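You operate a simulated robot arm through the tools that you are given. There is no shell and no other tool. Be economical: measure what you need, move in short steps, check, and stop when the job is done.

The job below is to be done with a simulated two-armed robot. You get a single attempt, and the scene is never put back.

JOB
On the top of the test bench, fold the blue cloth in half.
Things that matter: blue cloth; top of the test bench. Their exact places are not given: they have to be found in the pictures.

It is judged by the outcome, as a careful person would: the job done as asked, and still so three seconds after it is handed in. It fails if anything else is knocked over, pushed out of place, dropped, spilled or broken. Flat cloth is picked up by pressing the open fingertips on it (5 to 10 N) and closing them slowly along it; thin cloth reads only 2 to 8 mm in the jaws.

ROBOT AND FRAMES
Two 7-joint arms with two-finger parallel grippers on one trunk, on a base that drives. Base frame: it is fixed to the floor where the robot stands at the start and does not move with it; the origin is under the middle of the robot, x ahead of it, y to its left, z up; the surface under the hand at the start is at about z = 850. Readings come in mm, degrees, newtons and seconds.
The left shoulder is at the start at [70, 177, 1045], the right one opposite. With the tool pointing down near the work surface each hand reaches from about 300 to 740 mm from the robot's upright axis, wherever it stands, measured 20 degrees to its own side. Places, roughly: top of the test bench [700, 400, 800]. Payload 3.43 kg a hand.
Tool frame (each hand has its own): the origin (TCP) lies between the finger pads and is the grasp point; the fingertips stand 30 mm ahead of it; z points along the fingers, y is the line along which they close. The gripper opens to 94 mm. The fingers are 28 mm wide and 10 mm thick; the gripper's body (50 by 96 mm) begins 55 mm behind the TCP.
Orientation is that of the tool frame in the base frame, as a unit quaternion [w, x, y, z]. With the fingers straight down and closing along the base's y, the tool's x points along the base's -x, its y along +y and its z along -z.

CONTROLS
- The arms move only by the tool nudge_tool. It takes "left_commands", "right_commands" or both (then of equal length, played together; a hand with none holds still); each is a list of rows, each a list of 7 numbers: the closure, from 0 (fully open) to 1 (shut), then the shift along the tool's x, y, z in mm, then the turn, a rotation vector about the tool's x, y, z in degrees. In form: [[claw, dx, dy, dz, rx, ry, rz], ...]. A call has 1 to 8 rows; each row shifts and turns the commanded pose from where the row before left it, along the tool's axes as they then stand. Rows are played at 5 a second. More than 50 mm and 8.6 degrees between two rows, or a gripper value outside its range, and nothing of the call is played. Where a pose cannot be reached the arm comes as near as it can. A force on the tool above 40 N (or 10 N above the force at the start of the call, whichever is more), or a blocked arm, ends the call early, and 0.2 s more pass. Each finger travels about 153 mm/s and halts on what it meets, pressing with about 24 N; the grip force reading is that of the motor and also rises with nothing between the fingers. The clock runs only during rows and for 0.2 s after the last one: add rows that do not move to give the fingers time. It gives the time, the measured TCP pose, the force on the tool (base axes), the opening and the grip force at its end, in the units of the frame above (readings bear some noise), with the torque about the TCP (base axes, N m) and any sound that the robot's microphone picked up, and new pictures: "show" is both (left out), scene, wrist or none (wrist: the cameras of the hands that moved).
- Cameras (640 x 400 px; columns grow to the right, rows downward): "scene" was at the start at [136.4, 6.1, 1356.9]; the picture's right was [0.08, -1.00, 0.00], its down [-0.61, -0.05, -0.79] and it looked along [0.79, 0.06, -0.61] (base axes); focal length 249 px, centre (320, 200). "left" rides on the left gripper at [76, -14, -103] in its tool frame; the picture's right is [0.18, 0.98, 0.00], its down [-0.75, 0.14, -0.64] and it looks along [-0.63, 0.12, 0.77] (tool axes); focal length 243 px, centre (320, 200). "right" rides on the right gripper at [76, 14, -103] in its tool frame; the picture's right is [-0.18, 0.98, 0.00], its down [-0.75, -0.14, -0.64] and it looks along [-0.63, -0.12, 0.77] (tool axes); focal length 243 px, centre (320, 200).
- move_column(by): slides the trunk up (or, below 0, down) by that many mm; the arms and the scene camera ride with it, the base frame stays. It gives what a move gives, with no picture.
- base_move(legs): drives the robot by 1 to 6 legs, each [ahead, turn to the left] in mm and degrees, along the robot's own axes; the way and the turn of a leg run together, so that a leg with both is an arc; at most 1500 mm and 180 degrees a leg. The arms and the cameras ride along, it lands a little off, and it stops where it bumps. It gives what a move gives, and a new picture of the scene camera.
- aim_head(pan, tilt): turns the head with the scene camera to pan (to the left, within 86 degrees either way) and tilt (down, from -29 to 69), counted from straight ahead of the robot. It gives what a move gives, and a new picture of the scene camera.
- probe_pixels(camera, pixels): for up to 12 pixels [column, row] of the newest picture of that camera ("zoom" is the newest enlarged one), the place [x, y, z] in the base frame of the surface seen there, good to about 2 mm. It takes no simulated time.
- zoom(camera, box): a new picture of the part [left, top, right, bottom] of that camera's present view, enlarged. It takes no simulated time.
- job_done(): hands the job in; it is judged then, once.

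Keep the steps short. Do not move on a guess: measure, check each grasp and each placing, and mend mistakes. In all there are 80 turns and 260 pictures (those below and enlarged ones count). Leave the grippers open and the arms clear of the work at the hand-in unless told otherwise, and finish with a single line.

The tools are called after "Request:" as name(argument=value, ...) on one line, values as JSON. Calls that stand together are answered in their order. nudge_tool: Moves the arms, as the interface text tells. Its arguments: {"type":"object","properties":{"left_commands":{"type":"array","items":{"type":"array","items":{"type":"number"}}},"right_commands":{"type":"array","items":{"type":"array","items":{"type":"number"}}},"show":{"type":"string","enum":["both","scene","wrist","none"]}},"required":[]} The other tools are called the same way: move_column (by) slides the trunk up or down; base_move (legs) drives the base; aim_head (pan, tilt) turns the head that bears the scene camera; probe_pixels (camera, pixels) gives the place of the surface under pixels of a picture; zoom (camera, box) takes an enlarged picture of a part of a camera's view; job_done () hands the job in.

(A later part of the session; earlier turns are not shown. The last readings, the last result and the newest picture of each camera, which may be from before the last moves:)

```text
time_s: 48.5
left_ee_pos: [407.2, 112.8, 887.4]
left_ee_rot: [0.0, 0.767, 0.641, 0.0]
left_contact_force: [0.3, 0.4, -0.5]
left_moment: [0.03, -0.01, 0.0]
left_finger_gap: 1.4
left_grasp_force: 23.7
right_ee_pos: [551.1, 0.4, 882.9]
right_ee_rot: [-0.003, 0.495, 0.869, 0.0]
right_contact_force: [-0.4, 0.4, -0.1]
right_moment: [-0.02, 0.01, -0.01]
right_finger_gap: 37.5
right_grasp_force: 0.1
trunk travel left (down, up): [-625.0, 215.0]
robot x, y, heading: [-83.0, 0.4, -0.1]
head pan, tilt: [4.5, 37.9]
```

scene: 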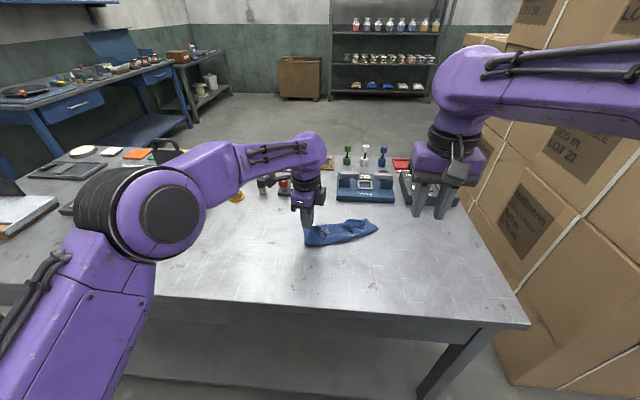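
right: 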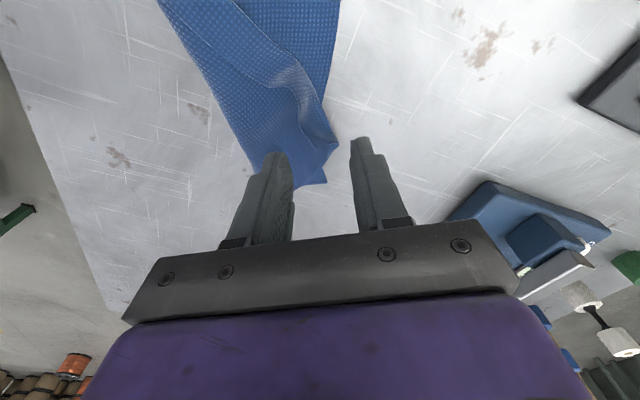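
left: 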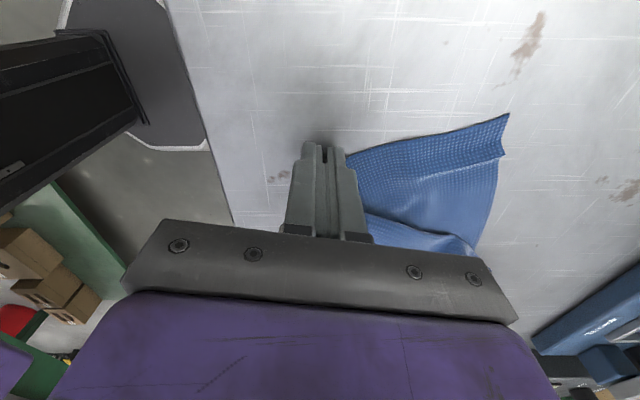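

No press yet, which suits scooping just the raised hem. Closing slowly.

Request:
nudge_tool(right_commands=[[0.66, 0, 0, 0.5, 0, 0, 0], [0.74, 0, 0, 0, 0, 0, 0], [0.82, 0, 0, 0, 0, 0, 0], [0.9, 0, 0, 0, 0, 0, 0], [1, 0, 0, 0, 0, 0, 0], [1, 0, 0, 0, 0, 0, 0], [1, 0, 0, -12, 0, 0, 0], [1, 0, 0, -12, 0, 0, 0]], show="wrist")

Request:
zoom(camera="scene", box=[290, 205, 390, 267])

```text
time_s: 50.3
left_ee_pos: [406.9, 112.9, 887.1]
left_ee_rot: [-0.001, 0.767, 0.641, 0.0]
left_contact_force: [0.6, -0.4, 0.0]
left_moment: [0.0, 0.01, 0.03]
left_finger_gap: 1.2
left_grasp_force: 23.7
right_ee_pos: [550.2, -0.3, 907.7]
right_ee_rot: [-0.002, 0.496, 0.868, 0.0]
right_contact_force: [-0.3, -0.1, 0.4]
right_moment: [0.0, -0.01, 0.01]
right_finger_gap: 2.3
right_grasp_force: 24.4
trunk travel left (down, up): [-625.0, 215.0]
robot x, y, heading: [-77.8, -0.9, -0.0]
head pan, tilt: [4.5, 37.9]
```

right: 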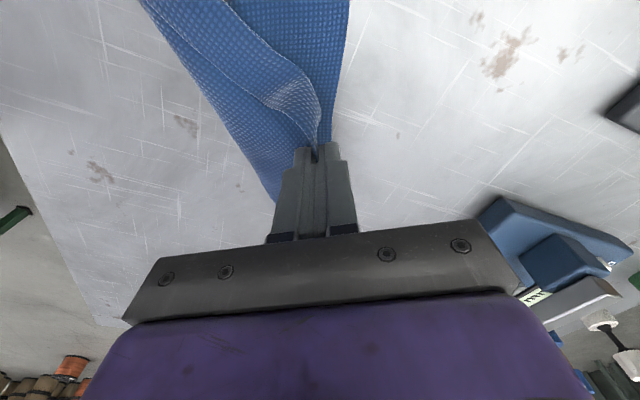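

```text
6.40 times, centred on (340, 236) of scene
```

zoom: 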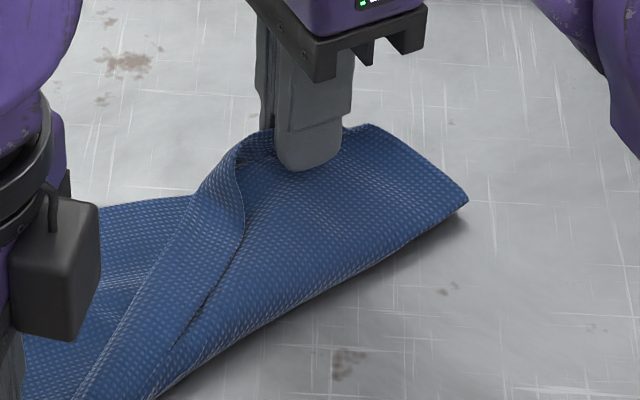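

Gripped (2.3 mm). Now carrying this corner back across the diagonal crease to about (430,-95), opening the cloth.

Request:
nudge_tool(right_commands=[[1, -3.5, -25.3, -12, 0, 0, 0], [1, -3.5, -25.3, -10, 0, 0, 0], [1, -3.5, -25.3, 0, 0, 0, 0], [1, -3.5, -25.3, 6, 0, 0, 0], [1, -3.5, -25.3, 14, 0, 0, 0], [1, -3.5, -25.3, 16, 0, 0, 0], [1, 0, 0, 4, 0, 0, 0]], show="wrist")

Request:
zoom(camera="scene", box=[240, 190, 420, 302])

```text
time_s: 51.9
left_ee_pos: [407.1, 112.9, 887.6]
left_ee_rot: [0.001, 0.768, 0.64, -0.001]
left_contact_force: [0.4, -3.6, -0.2]
left_moment: [-0.06, -0.02, 0.04]
left_finger_gap: 1.2
left_grasp_force: 23.8
right_ee_pos: [429.9, -95.2, 888.1]
right_ee_rot: [-0.002, 0.496, 0.868, 0.0]
right_contact_force: [0.1, 4.3, 0.9]
right_moment: [0.11, 0.02, 0.01]
right_finger_gap: 2.3
right_grasp_force: 24.0
trunk travel left (down, up): [-625.0, 215.0]
robot x, y, heading: [-79.4, -2.7, -0.2]
head pan, tilt: [4.5, 37.9]
```

right: 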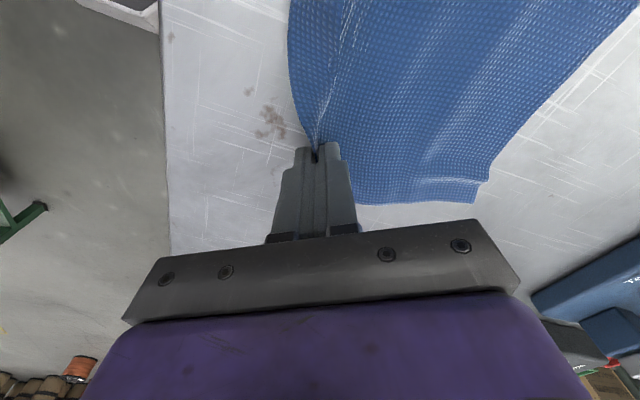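

```text
3.56 times, centred on (330, 246) of scene
```

zoom: 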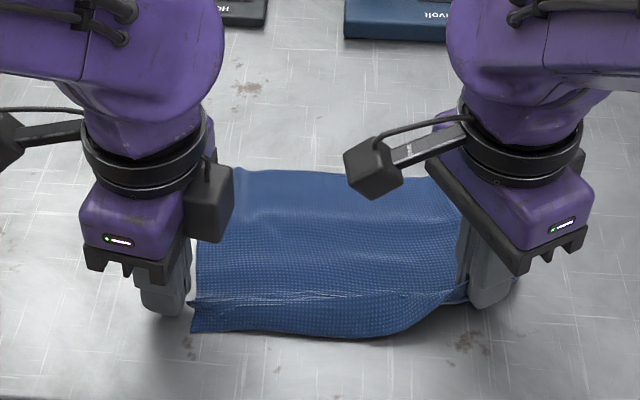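

The cloth is open and flat again. Releasing both hands and lifting.

Request:
nudge_tool(left_commands=[[1, 0, 0, 2, 0, 0, 0], [0.8, 0, 0, 0, 0, 0, 0], [0.7, 0, 0, 0, 0, 0, 0], [0.7, 0, 0, -20, 0, 0, 0], [0.7, 0, 0, -40, 0, 0, 0], [0.7, 0, 0, -40, 0, 0, 0], [0.7, 30, 0, -30, 0, 0, 0], [0.7, 30, 0, 0, 0, 0, 0]], right_commands=[[1, 0, 0, 2, 0, 0, 0], [0.8, 0, 0, 0, 0, 0, 0], [0.7, 0, 0, 0, 0, 0, 0], [0.7, 0, 0, -20, 0, 0, -8.4], [0.7, 0, 0, -40, 0, 0, -8.4], [0.7, 0, 0, -40, 0, 0, -8.4], [0.7, 0, -30, -30, 0, 0, -8.4], [0.7, 0, -30, 0, 0, 0, -8.4]], show="none")

Request:
nudge_tool(right_commands=[[0.745, 0, 0, 0, 0, 0, -8.4], [0.745, 0, 0, 0, 0, 0, -8.4], [0.745, 0, 0, 0, 0, 0, -8.4], [0.745, 0, 0, 0, 0, 0, -8.4], [0.745, 0, 0, 0, 0, 0, -8.4], [0.745, 0, 0, 0, 0, 0, -8.4], [0.745, 0, 0, 0, 0, 0, -8.4], [0.745, 0, 0, 0, 0, 0, -8.4]], show="none")

Request:
base_move(legs=[[60, 0]])

Request:
zoom(camera="scene", box=[230, 210, 420, 328])

```text
time_s: 53.7
left_ee_pos: [417.6, 170.8, 1015.0]
left_ee_rot: [0.0, 0.768, 0.64, 0.0]
left_contact_force: [-0.1, -0.1, -0.1]
left_moment: [0.0, 0.01, 0.01]
left_finger_gap: 28.0
left_grasp_force: 0.0
right_ee_pos: [400.0, -148.0, 1018.2]
right_ee_rot: [-0.002, 0.152, 0.988, 0.001]
right_contact_force: [0.2, -0.1, -1.4]
right_moment: [0.02, 0.04, -0.03]
right_finger_gap: 27.9
right_grasp_force: 0.0
trunk travel left (down, up): [-625.0, 215.0]
robot x, y, heading: [-78.4, -1.9, -0.0]
head pan, tilt: [4.5, 37.9]
```

```text
time_s: 55.5
left_ee_pos: [417.3, 170.6, 1014.9]
left_ee_rot: [0.0, 0.768, 0.641, 0.0]
left_contact_force: [-0.2, -0.4, 0.0]
left_moment: [-0.01, 0.01, -0.03]
left_finger_gap: 28.2
left_grasp_force: 0.0
right_ee_pos: [400.3, -147.8, 1018.0]
right_ee_rot: [-0.001, -0.421, 0.907, 0.001]
right_contact_force: [-0.2, -0.2, 0.6]
right_moment: [0.01, 0.01, 0.01]
right_finger_gap: 24.1
right_grasp_force: 0.0
trunk travel left (down, up): [-625.0, 215.0]
robot x, y, heading: [-78.1, 0.2, 0.1]
head pan, tilt: [4.5, 37.9]
```

```text
time_s: 56.4
left_ee_pos: [474.7, 171.2, 1016.9]
left_ee_rot: [0.001, 0.768, 0.641, 0.001]
left_contact_force: [0.2, 0.2, 0.2]
left_moment: [0.01, 0.0, -0.01]
left_finger_gap: 28.0
left_grasp_force: 0.1
right_ee_pos: [457.0, -147.6, 1019.2]
right_ee_rot: [-0.001, -0.421, 0.907, 0.0]
right_contact_force: [-0.8, 0.3, 0.2]
right_moment: [-0.03, 0.0, -0.03]
right_finger_gap: 24.1
right_grasp_force: 0.0
trunk travel left (down, up): [-625.0, 215.0]
robot x, y, heading: [-21.7, 0.3, 0.0]
head pan, tilt: [4.5, 37.9]
```

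scene: 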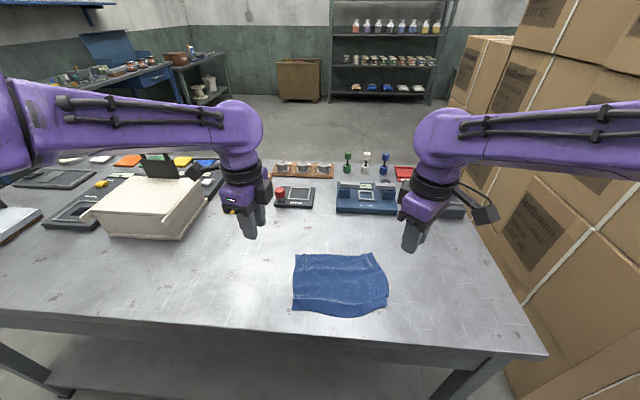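

```text
3.37 times, centred on (325, 269) of scene
```

zoom: 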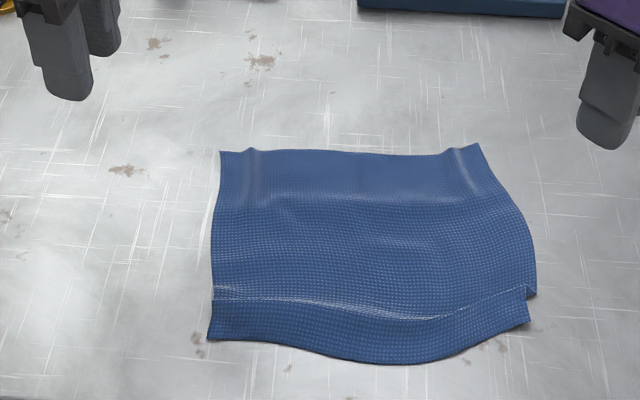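

Laid out well. Measuring the new outline.

Request:
probe_pixels(camera="zoom", pixels=[[222, 154], [478, 146], [209, 336], [527, 321], [370, 360], [533, 288], [350, 154], [270, 152], [300, 152], [430, 155], [400, 156], [212, 250]])

```text
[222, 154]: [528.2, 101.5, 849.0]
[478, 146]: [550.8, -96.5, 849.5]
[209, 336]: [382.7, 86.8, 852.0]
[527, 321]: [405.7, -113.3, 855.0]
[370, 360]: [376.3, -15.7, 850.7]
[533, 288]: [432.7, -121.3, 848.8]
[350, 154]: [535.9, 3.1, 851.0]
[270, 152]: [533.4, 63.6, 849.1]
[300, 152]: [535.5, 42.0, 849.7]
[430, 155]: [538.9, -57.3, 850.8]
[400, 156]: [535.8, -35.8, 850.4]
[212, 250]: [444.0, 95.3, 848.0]
```

Far edge: x≈536, from A(528,101) to B(551,-97); near edge D(383,87), C(406,-113). I'll take the far edge itself in the jaws 40 mm in from each corner: left centre (523,62), right centre (529,-57), with the far finger just outside the edge. Turning and approaching.

Request:
nudge_tool(left_commands=[[0.745, 0, 0, 0, 0, 0, -8.4], [0.745, 0, 0, 0, 0, 0, -8.4], [0.745, 0, 0, 0, 0, 0, 0], [0.745, 0, 0, 0, 0, 0, 0], [0.745, 0, 0, 0, 0, 0, 0], [0.745, 0, 0, 0, 0, 0, 0]], right_commands=[[0.745, 0, 0, 0, 0, 0, -7.8], [0.745, 0, 0, 0, 0, 0, -7.8], [0.745, 0, 0, 0, 0, 0, -7.8], [0.745, 0, 0, 0, 0, 0, -7.8], [0.745, 0, 0, 0, 0, 0, -7.8], [0.745, 0, 0, 0, 0, 0, -7.8]], show="none")

Request:
nudge_tool(left_commands=[[0.745, -28.5, 9, 23, 0, 0, 0], [0.745, -28.5, 9, 23, 0, 0, 0], [0.745, -28.5, 9, 23, 0, 0, 0], [0.745, -28.5, 9, 23, 3, 0, 0], [0.745, 0, 0, 0, 0, 0, 0]], right_commands=[[0.745, -20.5, -20.4, 23.5, 0, 0, 0], [0.745, -20.5, -20.4, 23.5, 0, 0, 0], [0.745, -20.5, -20.4, 23.5, 0, 0, 0], [0.745, -20.5, -20.4, 23.5, -3, 0, 0], [0.745, 0, 0, 0, 0, 0, 0]], show="both")

```text
time_s: 57.8
left_ee_pos: [477.3, 171.0, 1015.5]
left_ee_rot: [0.0, 0.666, 0.746, -0.001]
left_contact_force: [-0.5, -1.4, 0.7]
left_moment: [0.02, 0.01, 0.03]
left_finger_gap: 24.1
left_grasp_force: 0.1
right_ee_pos: [460.3, -147.4, 1017.8]
right_ee_rot: [0.001, 0.747, -0.665, -0.001]
right_contact_force: [0.4, -0.7, 0.3]
right_moment: [0.0, -0.01, 0.0]
right_finger_gap: 24.1
right_grasp_force: 0.1
trunk travel left (down, up): [-625.0, 215.0]
robot x, y, heading: [-20.5, -0.3, 0.1]
head pan, tilt: [4.5, 37.9]
```

```text
time_s: 59.0
left_ee_pos: [523.9, 62.0, 924.6]
left_ee_rot: [-0.017, 0.666, 0.746, -0.019]
left_contact_force: [-0.4, 0.3, -0.6]
left_moment: [0.0, -0.03, 0.0]
left_finger_gap: 24.0
left_grasp_force: 0.1
right_ee_pos: [529.0, -58.3, 924.4]
right_ee_rot: [0.019, 0.746, -0.665, -0.018]
right_contact_force: [-0.3, -0.6, -0.2]
right_moment: [-0.05, -0.02, -0.03]
right_finger_gap: 23.7
right_grasp_force: 0.1
trunk travel left (down, up): [-625.0, 215.0]
robot x, y, heading: [-15.5, -3.1, 0.2]
head pan, tilt: [4.5, 37.9]
```

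scene: 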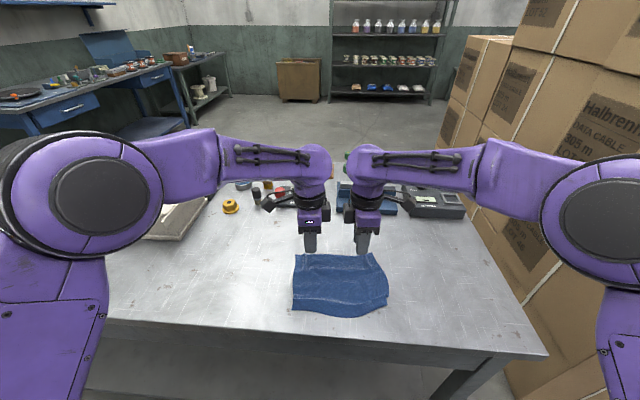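
right: 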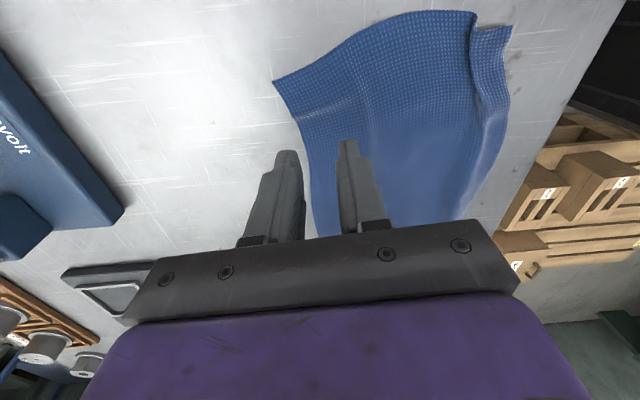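
left: 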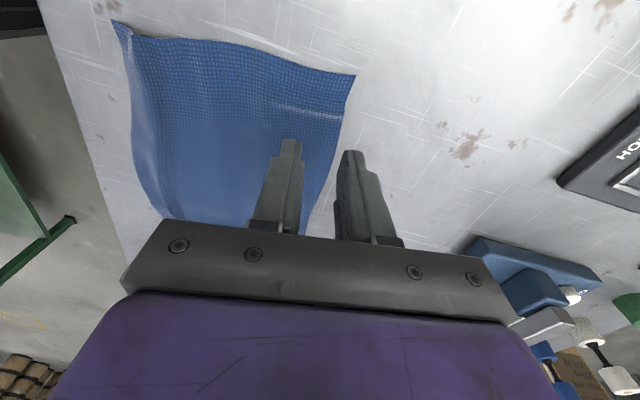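

Checking the edge position under each hand.

Request:
probe_pixels(camera="left", pixels=[[346, 100], [335, 135], [325, 165], [316, 190], [353, 77]])

Request:
probe_pixels(camera="right", pixels=[[290, 105], [304, 140], [310, 165], [313, 195], [276, 84]])

```text
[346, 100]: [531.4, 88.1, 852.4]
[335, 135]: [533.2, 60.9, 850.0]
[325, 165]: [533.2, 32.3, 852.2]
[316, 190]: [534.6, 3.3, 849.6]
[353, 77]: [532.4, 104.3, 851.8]
```

```text
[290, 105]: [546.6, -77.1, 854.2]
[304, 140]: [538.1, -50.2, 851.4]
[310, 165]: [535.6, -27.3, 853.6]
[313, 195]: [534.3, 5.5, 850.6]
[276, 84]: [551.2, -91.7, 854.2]
```

Edges are 10 mm beyond the centres as wanted. Lowering.

Request:
nudge_tool(left_commands=[[0.745, 0, 0, 20, 0, 0, 0], [0.745, 0, 0, 16, 0, 0, 0], [0.745, 0, 0, 4, 0, 0, 0], [0.745, 0, 0, 2, 0, 0, 0], [0.745, 0, 0, 0, 0, 0, 0]], right_commands=[[0.745, 0, 0, 20, 0, 0, 0], [0.745, 0, 0, 16, 0, 0, 0], [0.745, 0, 0, 4, 0, 0, 0], [0.745, 0, 0, 2, 0, 0, 0], [0.745, 0, 0, 0, 0, 0, 0]], show="none")

```text
time_s: 60.2
left_ee_pos: [522.7, 61.0, 882.6]
left_ee_rot: [-0.017, 0.666, 0.746, -0.019]
left_contact_force: [0.3, -0.5, 5.3]
left_moment: [0.0, -0.07, 0.0]
left_finger_gap: 23.9
left_grasp_force: 0.1
right_ee_pos: [527.7, -56.6, 882.1]
right_ee_rot: [0.02, 0.746, -0.665, -0.019]
right_contact_force: [0.9, 0.3, 6.0]
right_moment: [-0.03, -0.11, -0.01]
right_finger_gap: 24.1
right_grasp_force: 0.5
trunk travel left (down, up): [-625.0, 215.0]
robot x, y, heading: [-21.1, -2.0, 0.1]
head pan, tilt: [4.5, 37.9]
```

5–6 N, mostly on the outer fingers (negative moment about y). Pressing 1 mm more so the inner fingers bear on the cloth, then closing slowly.

Request:
nudge_tool(left_commands=[[0.745, 0, 0, 0.9, 0, 0, 0], [0.745, 0, 0, 0, 0, 0, 0], [0.79, 0, 0, 0, 0, 0, 0], [0.83, 0, 0, 0, 0, 0, 0], [0.88, 0, 0, 0, 0, 0, 0], [0.94, 0, 0, 0, 0, 0, 0], [1, 0, 0, 0, 0, 0, 0], [1, 0, 0, 0, 0, 0, 0]], right_commands=[[0.745, 0, 0, 0.9, 0, 0, 0], [0.745, 0, 0, 0, 0, 0, 0], [0.79, 0, 0, 0, 0, 0, 0], [0.83, 0, 0, 0, 0, 0, 0], [0.88, 0, 0, 0, 0, 0, 0], [0.94, 0, 0, 0, 0, 0, 0], [1, 0, 0, 0, 0, 0, 0], [1, 0, 0, 0, 0, 0, 0]], show="wrist")

Request:
zoom(camera="scene", box=[270, 220, 410, 307])

```text
time_s: 62.0
left_ee_pos: [521.9, 62.9, 880.9]
left_ee_rot: [-0.016, 0.666, 0.746, -0.019]
left_contact_force: [-1.2, 1.0, 8.2]
left_moment: [0.02, 0.03, 0.0]
left_finger_gap: 0.0
left_grasp_force: 24.0
right_ee_pos: [527.5, -56.7, 881.8]
right_ee_rot: [0.019, 0.745, -0.666, -0.018]
right_contact_force: [-1.0, -0.3, 9.1]
right_moment: [-0.03, 0.02, -0.02]
right_finger_gap: 0.0
right_grasp_force: 24.6
trunk travel left (down, up): [-625.0, 215.0]
robot x, y, heading: [-20.6, -2.6, 0.0]
head pan, tilt: [4.5, 37.9]
```

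right: 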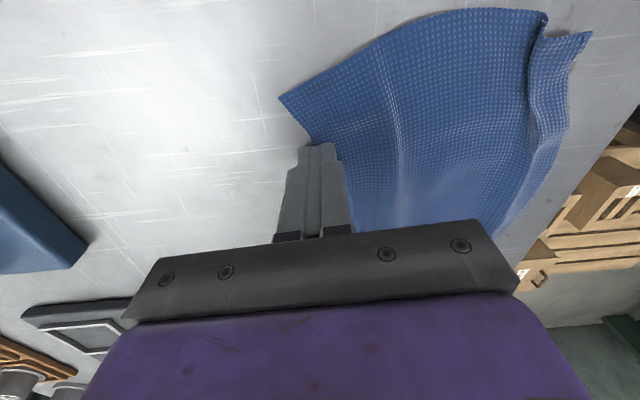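
left: 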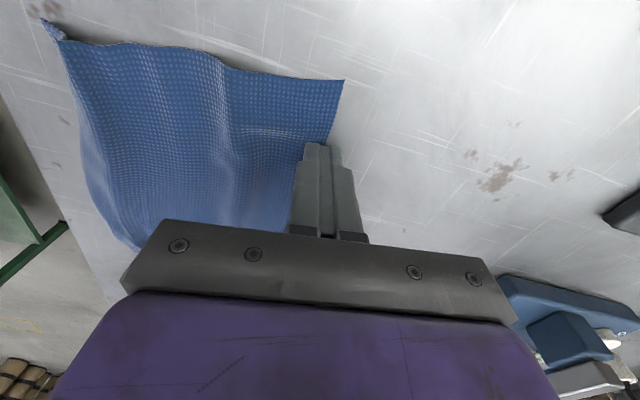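

```text
4.57 times, centred on (340, 264) of scene
```

zoom: 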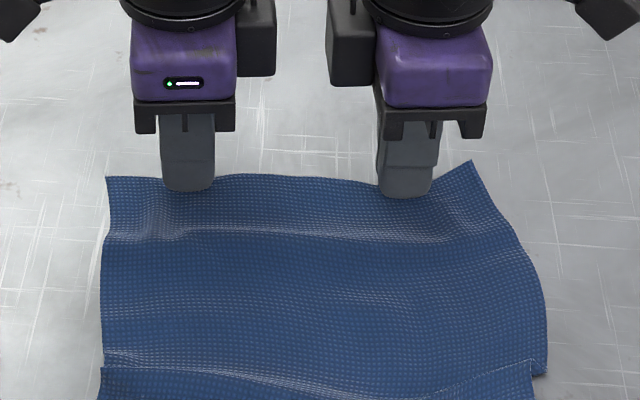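

Missed on both (0 mm): the edge slid under. I'll use a normal pinch with a small margin (16 mm opening, about 6 mm of cloth under the outer finger). Lifting, levelling and measuring the edge again.

Request:
nudge_tool(left_commands=[[1, 0, 0, -20, -3, 0, 0], [0.83, 0, -5, -15, 0, 0, 0], [0.83, 0, 0, 0, 0, 0, 0]], right_commands=[[1, 0, 0, -20, 3, 0, 0], [0.83, 0, 5, -15, 0, 0, 0], [0.83, 0, 0, 0, 0, 0, 0]], show="wrist")

```text
time_s: 62.8
left_ee_pos: [519.4, 61.2, 915.2]
left_ee_rot: [0.0, 0.666, 0.746, 0.0]
left_contact_force: [0.2, 0.2, 0.3]
left_moment: [-0.02, 0.02, 0.03]
left_finger_gap: 15.8
left_grasp_force: 0.0
right_ee_pos: [523.2, -57.6, 914.4]
right_ee_rot: [0.002, 0.746, -0.666, -0.002]
right_contact_force: [0.3, 0.1, 0.2]
right_moment: [-0.05, -0.01, 0.01]
right_finger_gap: 16.0
right_grasp_force: 0.1
trunk travel left (down, up): [-625.0, 215.0]
robot x, y, heading: [-21.8, 1.6, 0.1]
head pan, tilt: [4.5, 37.9]
```

right: 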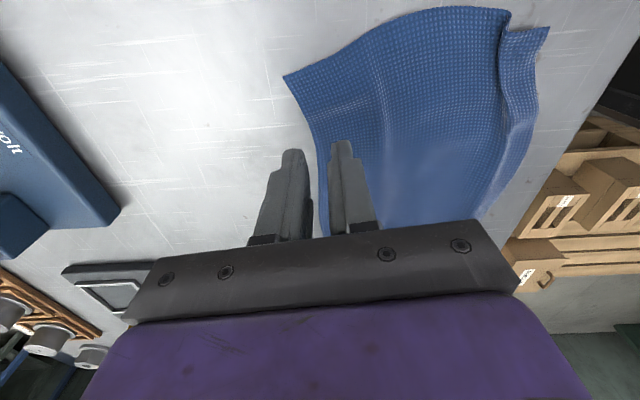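
left: 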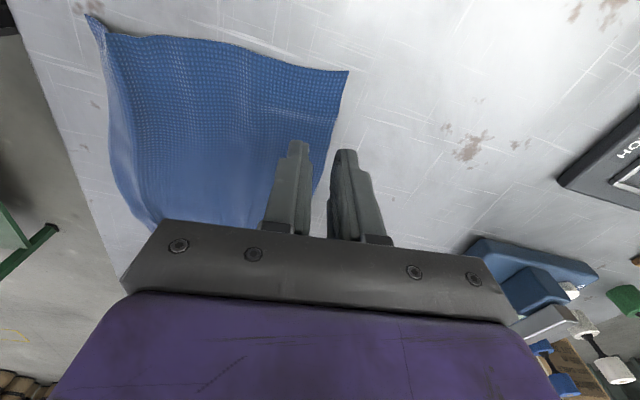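

Request:
probe_pixels(camera="left", pixels=[[343, 95], [333, 130], [327, 150], [348, 72]])

Request:
probe_pixels(camera="right", pixels=[[299, 100], [312, 130], [318, 155], [286, 76]])

```text
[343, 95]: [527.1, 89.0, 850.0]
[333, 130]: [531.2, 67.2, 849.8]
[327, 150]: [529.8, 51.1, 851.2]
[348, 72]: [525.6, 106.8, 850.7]
```

```text
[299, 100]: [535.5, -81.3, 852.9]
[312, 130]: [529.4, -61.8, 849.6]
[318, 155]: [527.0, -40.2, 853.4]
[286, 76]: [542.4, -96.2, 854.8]
```

Edge is at x≈530 (left) and 529 (right). Moving in 3 mm and 8 mm, then lowering to contact.

Request:
nudge_tool(left_commands=[[0.83, 0, -3, 15, 0, 0, 0], [0.83, 0, 0, 13, 0, 0, 0], [0.83, 0, 0, 4, 0, 0, 0], [0.83, 0, 0, 1.5, 0, 0, 0], [0.83, 0, 0, 0.7, 0, 0, 0], [0.83, 0, 0, 0, 0, 0, 0]], right_commands=[[0.83, 0, 8, 15, 0, 0, 0], [0.83, 0, 0, 13, 0, 0, 0], [0.83, 0, 0, 4, 0, 0, 0], [0.83, 0, 0, 1.5, 0, 0, 0], [0.83, 0, 0, 0.7, 0, 0, 0], [0.83, 0, 0, 0, 0, 0, 0]], show="none")

```text
time_s: 64.2
left_ee_pos: [515.3, 61.6, 881.5]
left_ee_rot: [0.0, 0.666, 0.746, 0.0]
left_contact_force: [0.1, -1.0, 0.5]
left_moment: [-0.01, 0.01, 0.0]
left_finger_gap: 15.9
left_grasp_force: 0.1
right_ee_pos: [516.8, -58.7, 881.4]
right_ee_rot: [0.0, 0.745, -0.667, -0.002]
right_contact_force: [-0.4, -0.1, 4.1]
right_moment: [-0.01, -0.02, 0.0]
right_finger_gap: 15.6
right_grasp_force: 0.1
trunk travel left (down, up): [-625.0, 215.0]
robot x, y, heading: [-21.2, -1.1, 0.0]
head pan, tilt: [4.5, 37.9]
```

Right 4 N, left just short. A little more on both.

Request:
nudge_tool(left_commands=[[0.83, 0, 0, 0.9, 0, 0, 0], [0.83, 0, 0, 0.6, 0, 0, 0], [0.83, 0, 0, 0, 0, 0, 0]], right_commands=[[0.83, 0, 0, 0.5, 0, 0, 0], [0.83, 0, 0, 0, 0, 0, 0], [0.83, 0, 0, 0, 0, 0, 0]], show="none")

```text
time_s: 65.0
left_ee_pos: [515.2, 62.1, 880.6]
left_ee_rot: [0.002, 0.666, 0.746, 0.0]
left_contact_force: [0.7, 0.9, 9.1]
left_moment: [0.03, -0.04, 0.02]
left_finger_gap: 16.1
left_grasp_force: 0.1
right_ee_pos: [514.8, -58.4, 881.3]
right_ee_rot: [0.0, 0.747, -0.665, -0.001]
right_contact_force: [1.2, -0.6, 5.5]
right_moment: [0.0, -0.08, -0.03]
right_finger_gap: 16.4
right_grasp_force: 0.1
trunk travel left (down, up): [-625.0, 215.0]
robot x, y, heading: [-21.4, -1.7, -0.1]
head pan, tilt: [4.5, 37.9]
```

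9 N and 5.5 N (right gets 0.3 mm more). Closing slowly.

Request:
nudge_tool(left_commands=[[0.83, 0, 0, 0, 0, 0, 0], [0.86, 0, 0, 0, 0, 0, 0], [0.89, 0, 0, 0, 0, 0, 0], [0.92, 0, 0, 0, 0, 0, 0], [0.95, 0, 0, 0, 0, 0, 0], [1, 0, 0, 0, 0, 0, 0], [1, 0, 0, 0, 0, 0, 0]], right_commands=[[0.83, 0, 0, 0.3, 0, 0, 0], [0.86, 0, 0, 0, 0, 0, 0], [0.89, 0, 0, 0, 0, 0, 0], [0.92, 0, 0, 0, 0, 0, 0], [0.95, 0, 0, 0, 0, 0, 0], [1, 0, 0, 0, 0, 0, 0], [1, 0, 0, 0, 0, 0, 0]], show="wrist")

```text
time_s: 66.6
left_ee_pos: [514.3, 60.4, 881.1]
left_ee_rot: [0.002, 0.665, 0.747, 0.001]
left_contact_force: [-0.1, -1.0, 14.0]
left_moment: [0.01, 0.0, 0.02]
left_finger_gap: 1.8
left_grasp_force: 24.4
right_ee_pos: [514.9, -58.5, 881.8]
right_ee_rot: [0.0, 0.746, -0.666, -0.001]
right_contact_force: [0.6, 0.1, 5.9]
right_moment: [0.01, -0.02, 0.01]
right_finger_gap: 1.1
right_grasp_force: 24.0
trunk travel left (down, up): [-625.0, 215.0]
robot x, y, heading: [-21.4, 0.7, -0.1]
head pan, tilt: [4.5, 37.9]
```

right: 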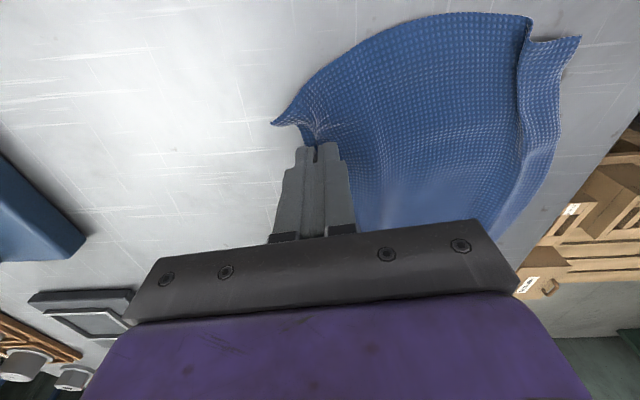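
left: 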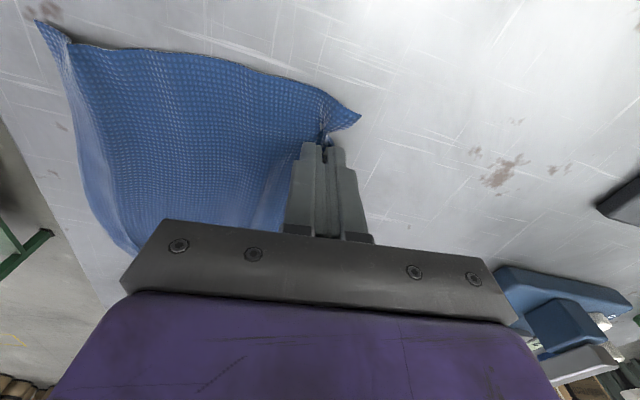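

Both hold the edge (1.8 and 1.1 mm). Lifting and carrying it toward the robot, tilting the fingers with the cloth; first half.

Request:
nudge_tool(left_commands=[[1, 0, -3.7, -11.5, -4.2, 0, 0], [1, 0, -5.8, -11.3, -4.2, 0, 0], [1, 0, -7.8, -10.7, -4.2, 0, 0], [1, 0, -9.8, -10, -4.2, 0, 0], [1, 0, -11.3, -9.3, -4.2, 0, 0], [1, 0, -12.6, -7.9, -4.2, 0, 0], [1, 0, -13.7, -6.8, -4.2, 0, 0]], right_commands=[[1, 0, 3.7, -11.5, 4.2, 0, 0], [1, 0, 5.8, -11.3, 4.2, 0, 0], [1, 0, 7.8, -10.7, 4.2, 0, 0], [1, 0, 9.8, -10, 4.2, 0, 0], [1, 0, 11.3, -9.3, 4.2, 0, 0], [1, 0, 12.6, -7.9, 4.2, 0, 0], [1, 0, 13.7, -6.8, 4.2, 0, 0]], show="both")

```text
time_s: 68.2
left_ee_pos: [439.6, 52.3, 929.1]
left_ee_rot: [0.17, 0.644, 0.721, 0.19]
left_contact_force: [-0.4, -0.6, 0.4]
left_moment: [-0.08, -0.02, -0.01]
left_finger_gap: 1.6
left_grasp_force: 24.5
right_ee_pos: [441.5, -66.1, 929.8]
right_ee_rot: [-0.189, 0.722, -0.644, 0.168]
right_contact_force: [0.3, 0.2, 0.1]
right_moment: [-0.03, 0.0, -0.03]
right_finger_gap: 1.2
right_grasp_force: 24.2
trunk travel left (down, up): [-625.0, 215.0]
robot x, y, heading: [-22.1, 4.3, 0.1]
head pan, tilt: [4.5, 37.9]
```

scene: 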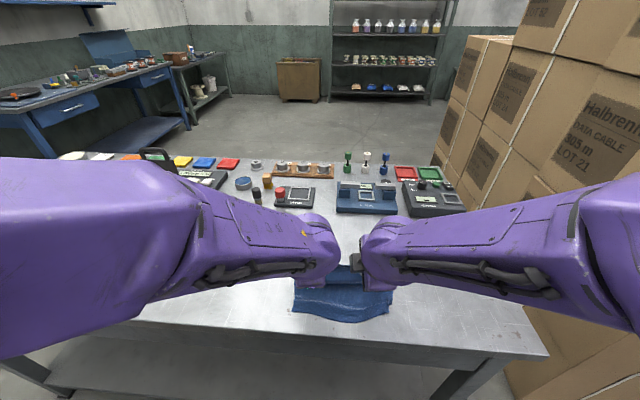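
right: 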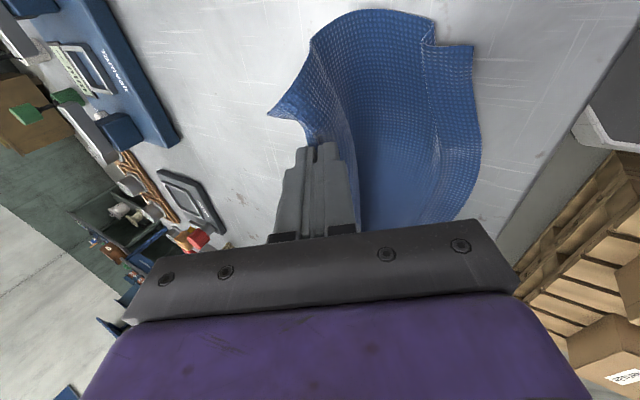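
left: 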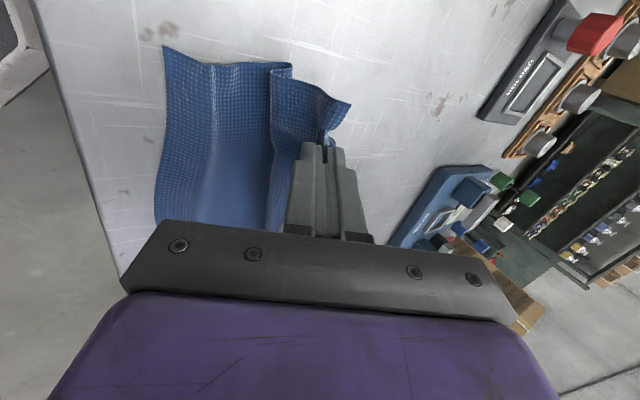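

Both hold, no tension. Continuing the second half.

Request:
nudge_tool(left_commands=[[1, 0, -14.5, -5.4, -4.2, 0, 0], [1, 0, -14.8, -3.8, -4.2, 0, 0], [1, 0, -15, -1.9, -4.2, 0, 0], [1, 0, -14.7, -0.2, -4.2, 0, 0], [1, 0, 0, 0, 0, 0, 0]], right_commands=[[1, 0, 14.5, -5.4, 4.2, 0, 0], [1, 0, 14.8, -3.8, 4.2, 0, 0], [1, 0, 15, -1.9, 4.2, 0, 0], [1, 0, 14.7, -0.2, 4.2, 0, 0], [1, 0, 0, 0, 0, 0, 0]], show="both")

```text
time_s: 69.4
left_ee_pos: [387.2, 44.6, 901.5]
left_ee_rot: [0.261, 0.612, 0.686, 0.293]
left_contact_force: [0.5, -0.1, -0.4]
left_moment: [-0.03, 0.01, 0.0]
left_finger_gap: 1.6
left_grasp_force: 23.9
right_ee_pos: [389.2, -72.7, 904.3]
right_ee_rot: [-0.292, 0.687, -0.613, 0.26]
right_contact_force: [1.1, -0.2, -0.8]
right_moment: [0.0, 0.01, -0.06]
right_finger_gap: 1.3
right_grasp_force: 23.6
trunk travel left (down, up): [-625.0, 215.0]
robot x, y, heading: [-21.6, -2.6, -0.1]
head pan, tilt: [4.5, 37.9]
```

scene: 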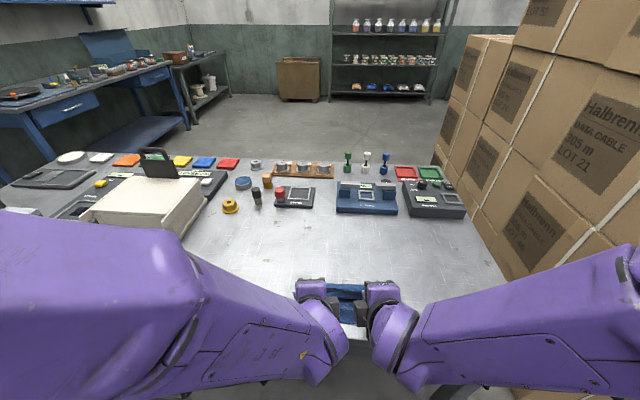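
right: 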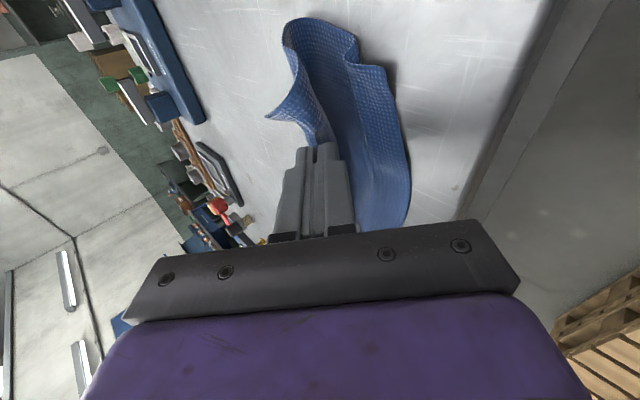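
left: 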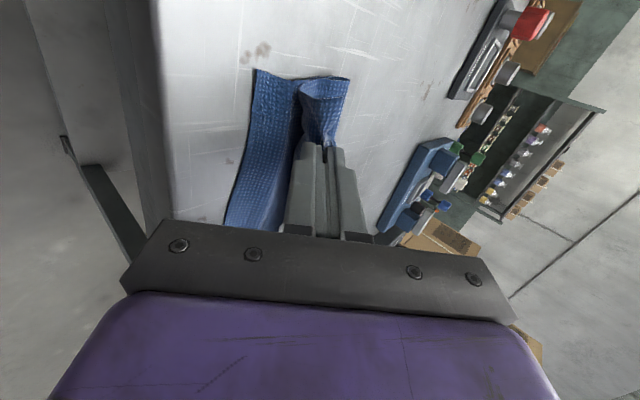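

Edges held; the free corners still trail backward. I rotate the hands further around the fingertips (fingers toward horizontal), which turns the pinched hem toward the robot.

Request:
nudge_tool(left_commands=[[1, 0, -1.5, -1, -4.2, 0, 0], [1, 0, -1.5, -1, -4.2, 0, 0], [1, 0, -1.4, -1.1, -4.2, 0, 0], [1, 0, -1.2, -1.3, -4.2, 0, 0], [1, 0, -1.2, -1.4, -4.2, 0, 0], [1, 0, -1, -1.5, -4.2, 0, 0]], right_commands=[[1, 0, 1.5, -1, 4.2, 0, 0], [1, 0, 1.5, -1, 4.2, 0, 0], [1, 0, 1.4, -1.1, 4.2, 0, 0], [1, 0, 1.2, -1.3, 4.2, 0, 0], [1, 0, 1.2, -1.4, 4.2, 0, 0], [1, 0, 1, -1.5, 4.2, 0, 0]], show="both")

Request:
zoom(camera="scene", box=[270, 250, 420, 344])

```text
time_s: 70.8
left_ee_pos: [383.3, 41.0, 918.8]
left_ee_rot: [0.407, 0.522, 0.618, 0.425]
left_contact_force: [0.2, -0.3, -0.7]
left_moment: [0.01, 0.0, -0.01]
left_finger_gap: 1.5
left_grasp_force: 23.4
right_ee_pos: [397.8, -54.5, 897.7]
right_ee_rot: [-0.435, 0.606, -0.542, 0.387]
right_contact_force: [0.2, 0.8, 0.2]
right_moment: [-0.04, 0.05, 0.02]
right_finger_gap: 1.2
right_grasp_force: 23.6
right hand out of reach, approached as far as the arm can: row 1, 2, 3, 4, 6
trunk travel left (down, up): [-625.0, 215.0]
robot x, y, heading: [-21.4, 1.1, -0.1]
head pan, tilt: [4.5, 37.9]
```

scene: 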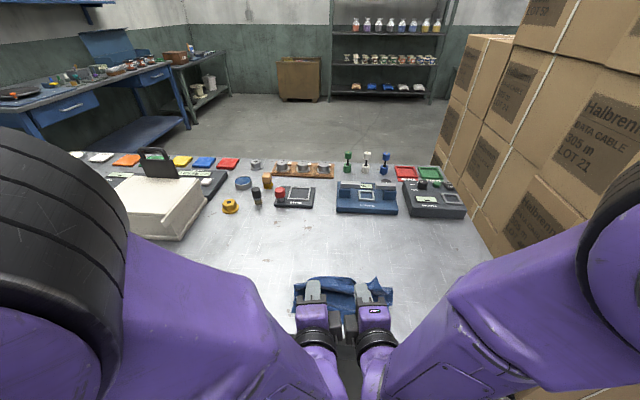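
right: 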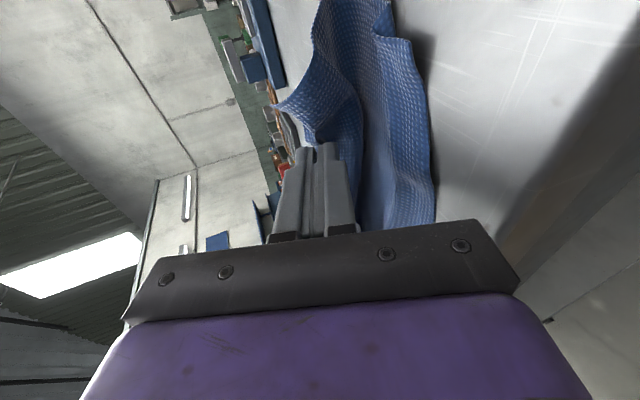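
left: 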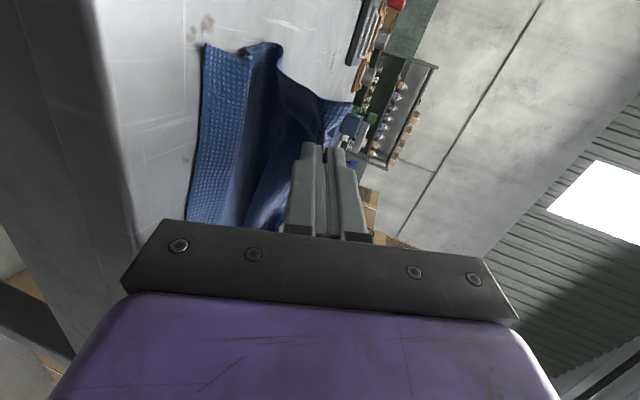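

```text
4.26 times, centred on (345, 297) of scene
```

zoom: 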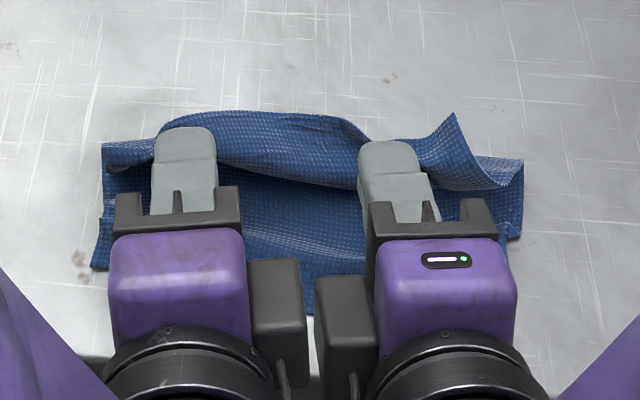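

Hands are at ~72° tilt, edge still gripped. Pulling both back together by backing the base 22 mm, so the flap tightens over the lower half.

Request:
base_move(legs=[[-22, 0]])

Request:
zoom(camera="scene", box=[270, 240, 420, 334])

```text
time_s: 71.6
left_ee_pos: [362.9, 42.6, 914.7]
left_ee_rot: [0.402, 0.522, 0.621, 0.424]
left_contact_force: [0.0, -0.1, 0.5]
left_moment: [-0.04, 0.01, -0.03]
left_finger_gap: 1.7
left_grasp_force: 24.7
right_ee_pos: [375.6, -57.0, 898.0]
right_ee_rot: [-0.434, 0.607, -0.542, 0.387]
right_contact_force: [-0.3, -0.5, -0.8]
right_moment: [0.01, 0.02, -0.01]
right_finger_gap: 1.1
right_grasp_force: 24.4
trunk travel left (down, up): [-625.0, 215.0]
robot x, y, heading: [-41.2, 1.2, -0.1]
head pan, tilt: [4.5, 37.9]
```

scene: 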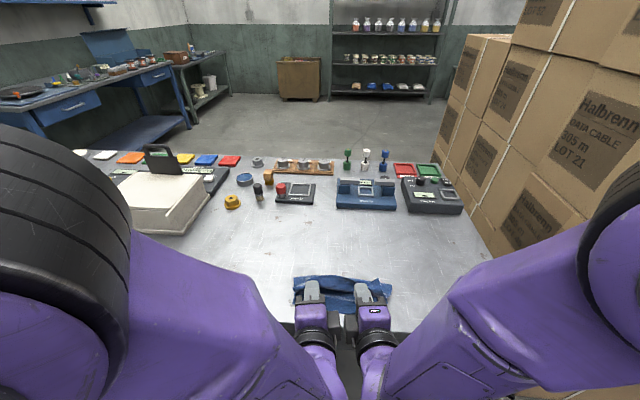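

```text
4.26 times, centred on (345, 287) of scene
```

zoom: 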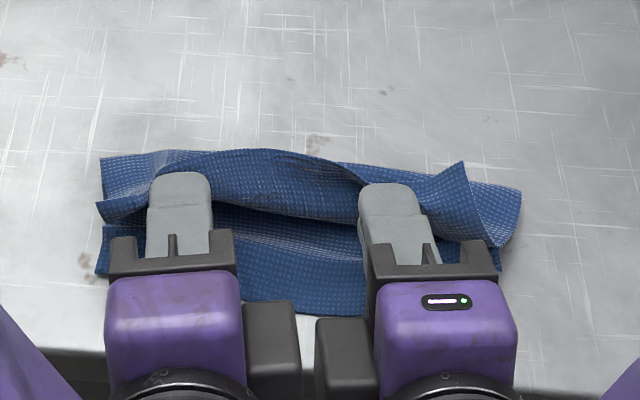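

Request:
probe_pixels(camera="zoom", pixels=[[102, 160], [98, 205], [100, 268], [270, 152], [270, 195], [280, 218], [280, 240], [290, 300], [462, 165], [488, 243], [520, 192], [420, 170]])

```text
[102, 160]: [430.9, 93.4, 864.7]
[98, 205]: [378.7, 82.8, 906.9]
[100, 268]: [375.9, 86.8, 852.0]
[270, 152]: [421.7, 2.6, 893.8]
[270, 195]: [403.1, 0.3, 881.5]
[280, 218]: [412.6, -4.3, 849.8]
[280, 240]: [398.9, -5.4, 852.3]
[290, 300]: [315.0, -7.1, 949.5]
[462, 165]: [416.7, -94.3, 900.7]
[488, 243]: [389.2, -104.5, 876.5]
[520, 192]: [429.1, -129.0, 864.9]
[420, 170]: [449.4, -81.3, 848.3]
```

The left corner A has turned over correctly (379,83,907, ahead of the fold); the fold line is at x≈430–450. Lowering the left slightly, then opening and withdrawing along the fingers.

Request:
nudge_tool(left_commands=[[1, 0, -5.7, 1.8, 0, 0, 0], [1, 0, -5.7, 1.8, 0, 0, 0], [0.85, 0, 0, 0, 0, 0, 0], [0.7, 0, 0, 0, 0, 0, 0], [0.7, 0, 0, -15, 0, 0, 0], [0.7, 0, 0, -25, 0, 0, 0], [0.7, 0, 0, -30, 0, 0, 0]], right_commands=[[1, 0, 0, 0, 0, 0, 0], [1, 0, 0, 0, 0, 0, 0], [0.85, 0, 0, 0, 0, 0, 0], [0.7, 0, 0, 0, 0, 0, 0], [0.7, 0, 0, -15, 0, 0, 0], [0.7, 0, 0, -25, 0, 0, 0], [0.7, 0, 0, -30, 0, 0, 0]], show="scene")

Request:
zoom(camera="scene", box=[270, 240, 420, 334])

```text
time_s: 73.0
left_ee_pos: [335.2, 45.8, 923.3]
left_ee_rot: [0.405, 0.502, 0.641, 0.416]
left_contact_force: [-2.7, 4.9, 1.5]
left_moment: [-0.19, 0.07, -0.53]
left_finger_gap: 28.2
left_grasp_force: 0.0
right_ee_pos: [361.0, -48.5, 899.7]
right_ee_rot: [-0.431, 0.606, -0.543, 0.39]
right_contact_force: [2.8, -4.4, -1.7]
right_moment: [0.1, 0.01, 0.28]
right_finger_gap: 28.2
right_grasp_force: 0.0
right hand out of reach, approached as far as the arm can: row 5, 6
trunk travel left (down, up): [-625.0, 215.0]
robot x, y, heading: [-42.7, -2.6, 0.1]
head pan, tilt: [4.5, 37.9]
stopped in row 6 (left hand): the force on the tool passed its limit at 54 N (the readings are from after the stop); the commanded pose is now the measured one
```

scene: 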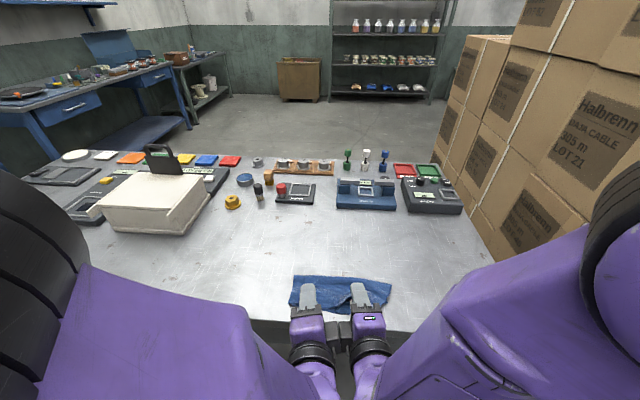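

```text
4.26 times, centred on (345, 287) of scene
```

zoom: 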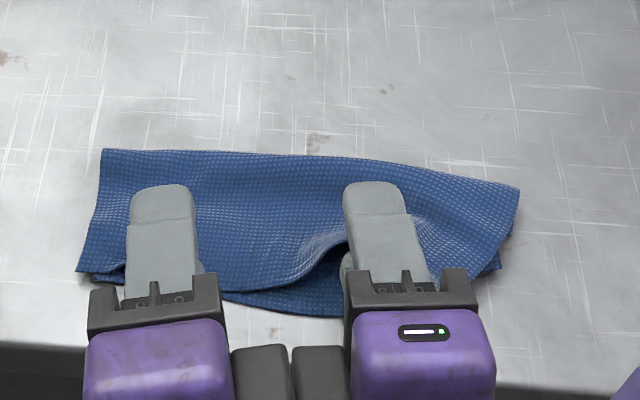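

Excellent: the flap lies over the lower half. The two wrist cameras touched (54 N), so I withdraw straight back with the base, which keeps them still relative to each other.

Request:
base_move(legs=[[-100, 0]])

Request:
zoom(camera="scene", box=[270, 220, 420, 314])

```text
time_s: 74.2
left_ee_pos: [236.5, 45.0, 921.3]
left_ee_rot: [0.404, 0.502, 0.641, 0.417]
left_contact_force: [-0.6, 5.0, 3.0]
left_moment: [-0.2, 0.12, -0.4]
left_finger_gap: 28.1
left_grasp_force: 0.1
right_ee_pos: [261.9, -48.6, 897.9]
right_ee_rot: [-0.431, 0.605, -0.544, 0.389]
right_contact_force: [0.3, -5.1, -2.5]
right_moment: [0.11, -0.12, 0.46]
right_finger_gap: 28.2
right_grasp_force: 0.0
trunk travel left (down, up): [-625.0, 215.0]
robot x, y, heading: [-140.2, -0.7, 0.2]
head pan, tilt: [4.5, 37.9]
```

scene: 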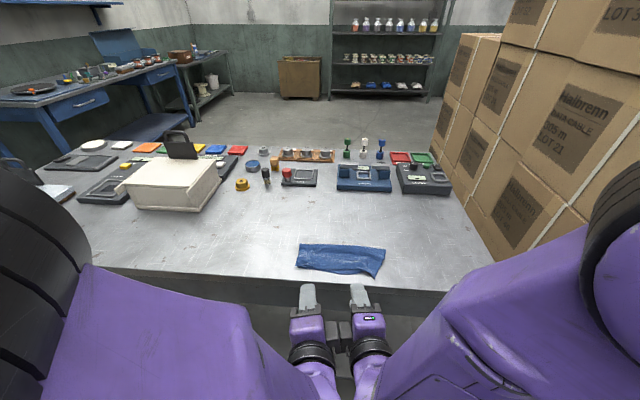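

```text
4.26 times, centred on (345, 267) of scene
```

zoom: 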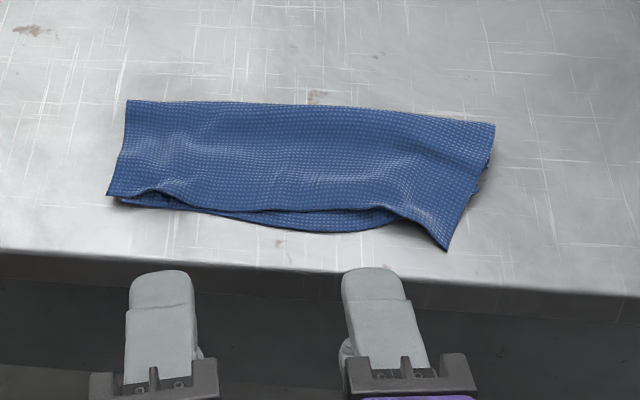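

A clean half fold. Measuring how well the edges match, with a closer look.

Request:
zoom(camera="scene", box=[290, 236, 394, 284])

Request:
probe_pixels(camera="scene", pixels=[[300, 244], [385, 250], [296, 266], [374, 278], [384, 260], [381, 266], [340, 274], [325, 271], [362, 272], [340, 247], [320, 255], [350, 262]])

```text
6.15 times, centred on (342, 260) of scene
```

zoom: 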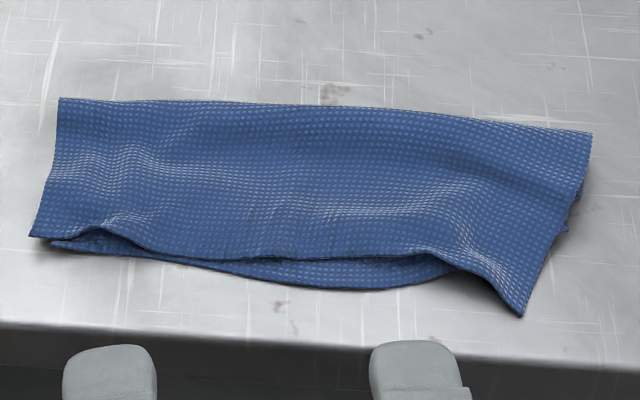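

```text
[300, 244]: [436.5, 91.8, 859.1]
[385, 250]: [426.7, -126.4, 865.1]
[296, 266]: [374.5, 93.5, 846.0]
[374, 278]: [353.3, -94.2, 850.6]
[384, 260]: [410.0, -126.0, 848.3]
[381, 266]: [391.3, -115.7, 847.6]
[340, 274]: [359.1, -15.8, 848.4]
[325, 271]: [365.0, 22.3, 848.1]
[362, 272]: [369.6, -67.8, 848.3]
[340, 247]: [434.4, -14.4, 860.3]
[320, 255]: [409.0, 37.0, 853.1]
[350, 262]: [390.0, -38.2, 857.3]
```

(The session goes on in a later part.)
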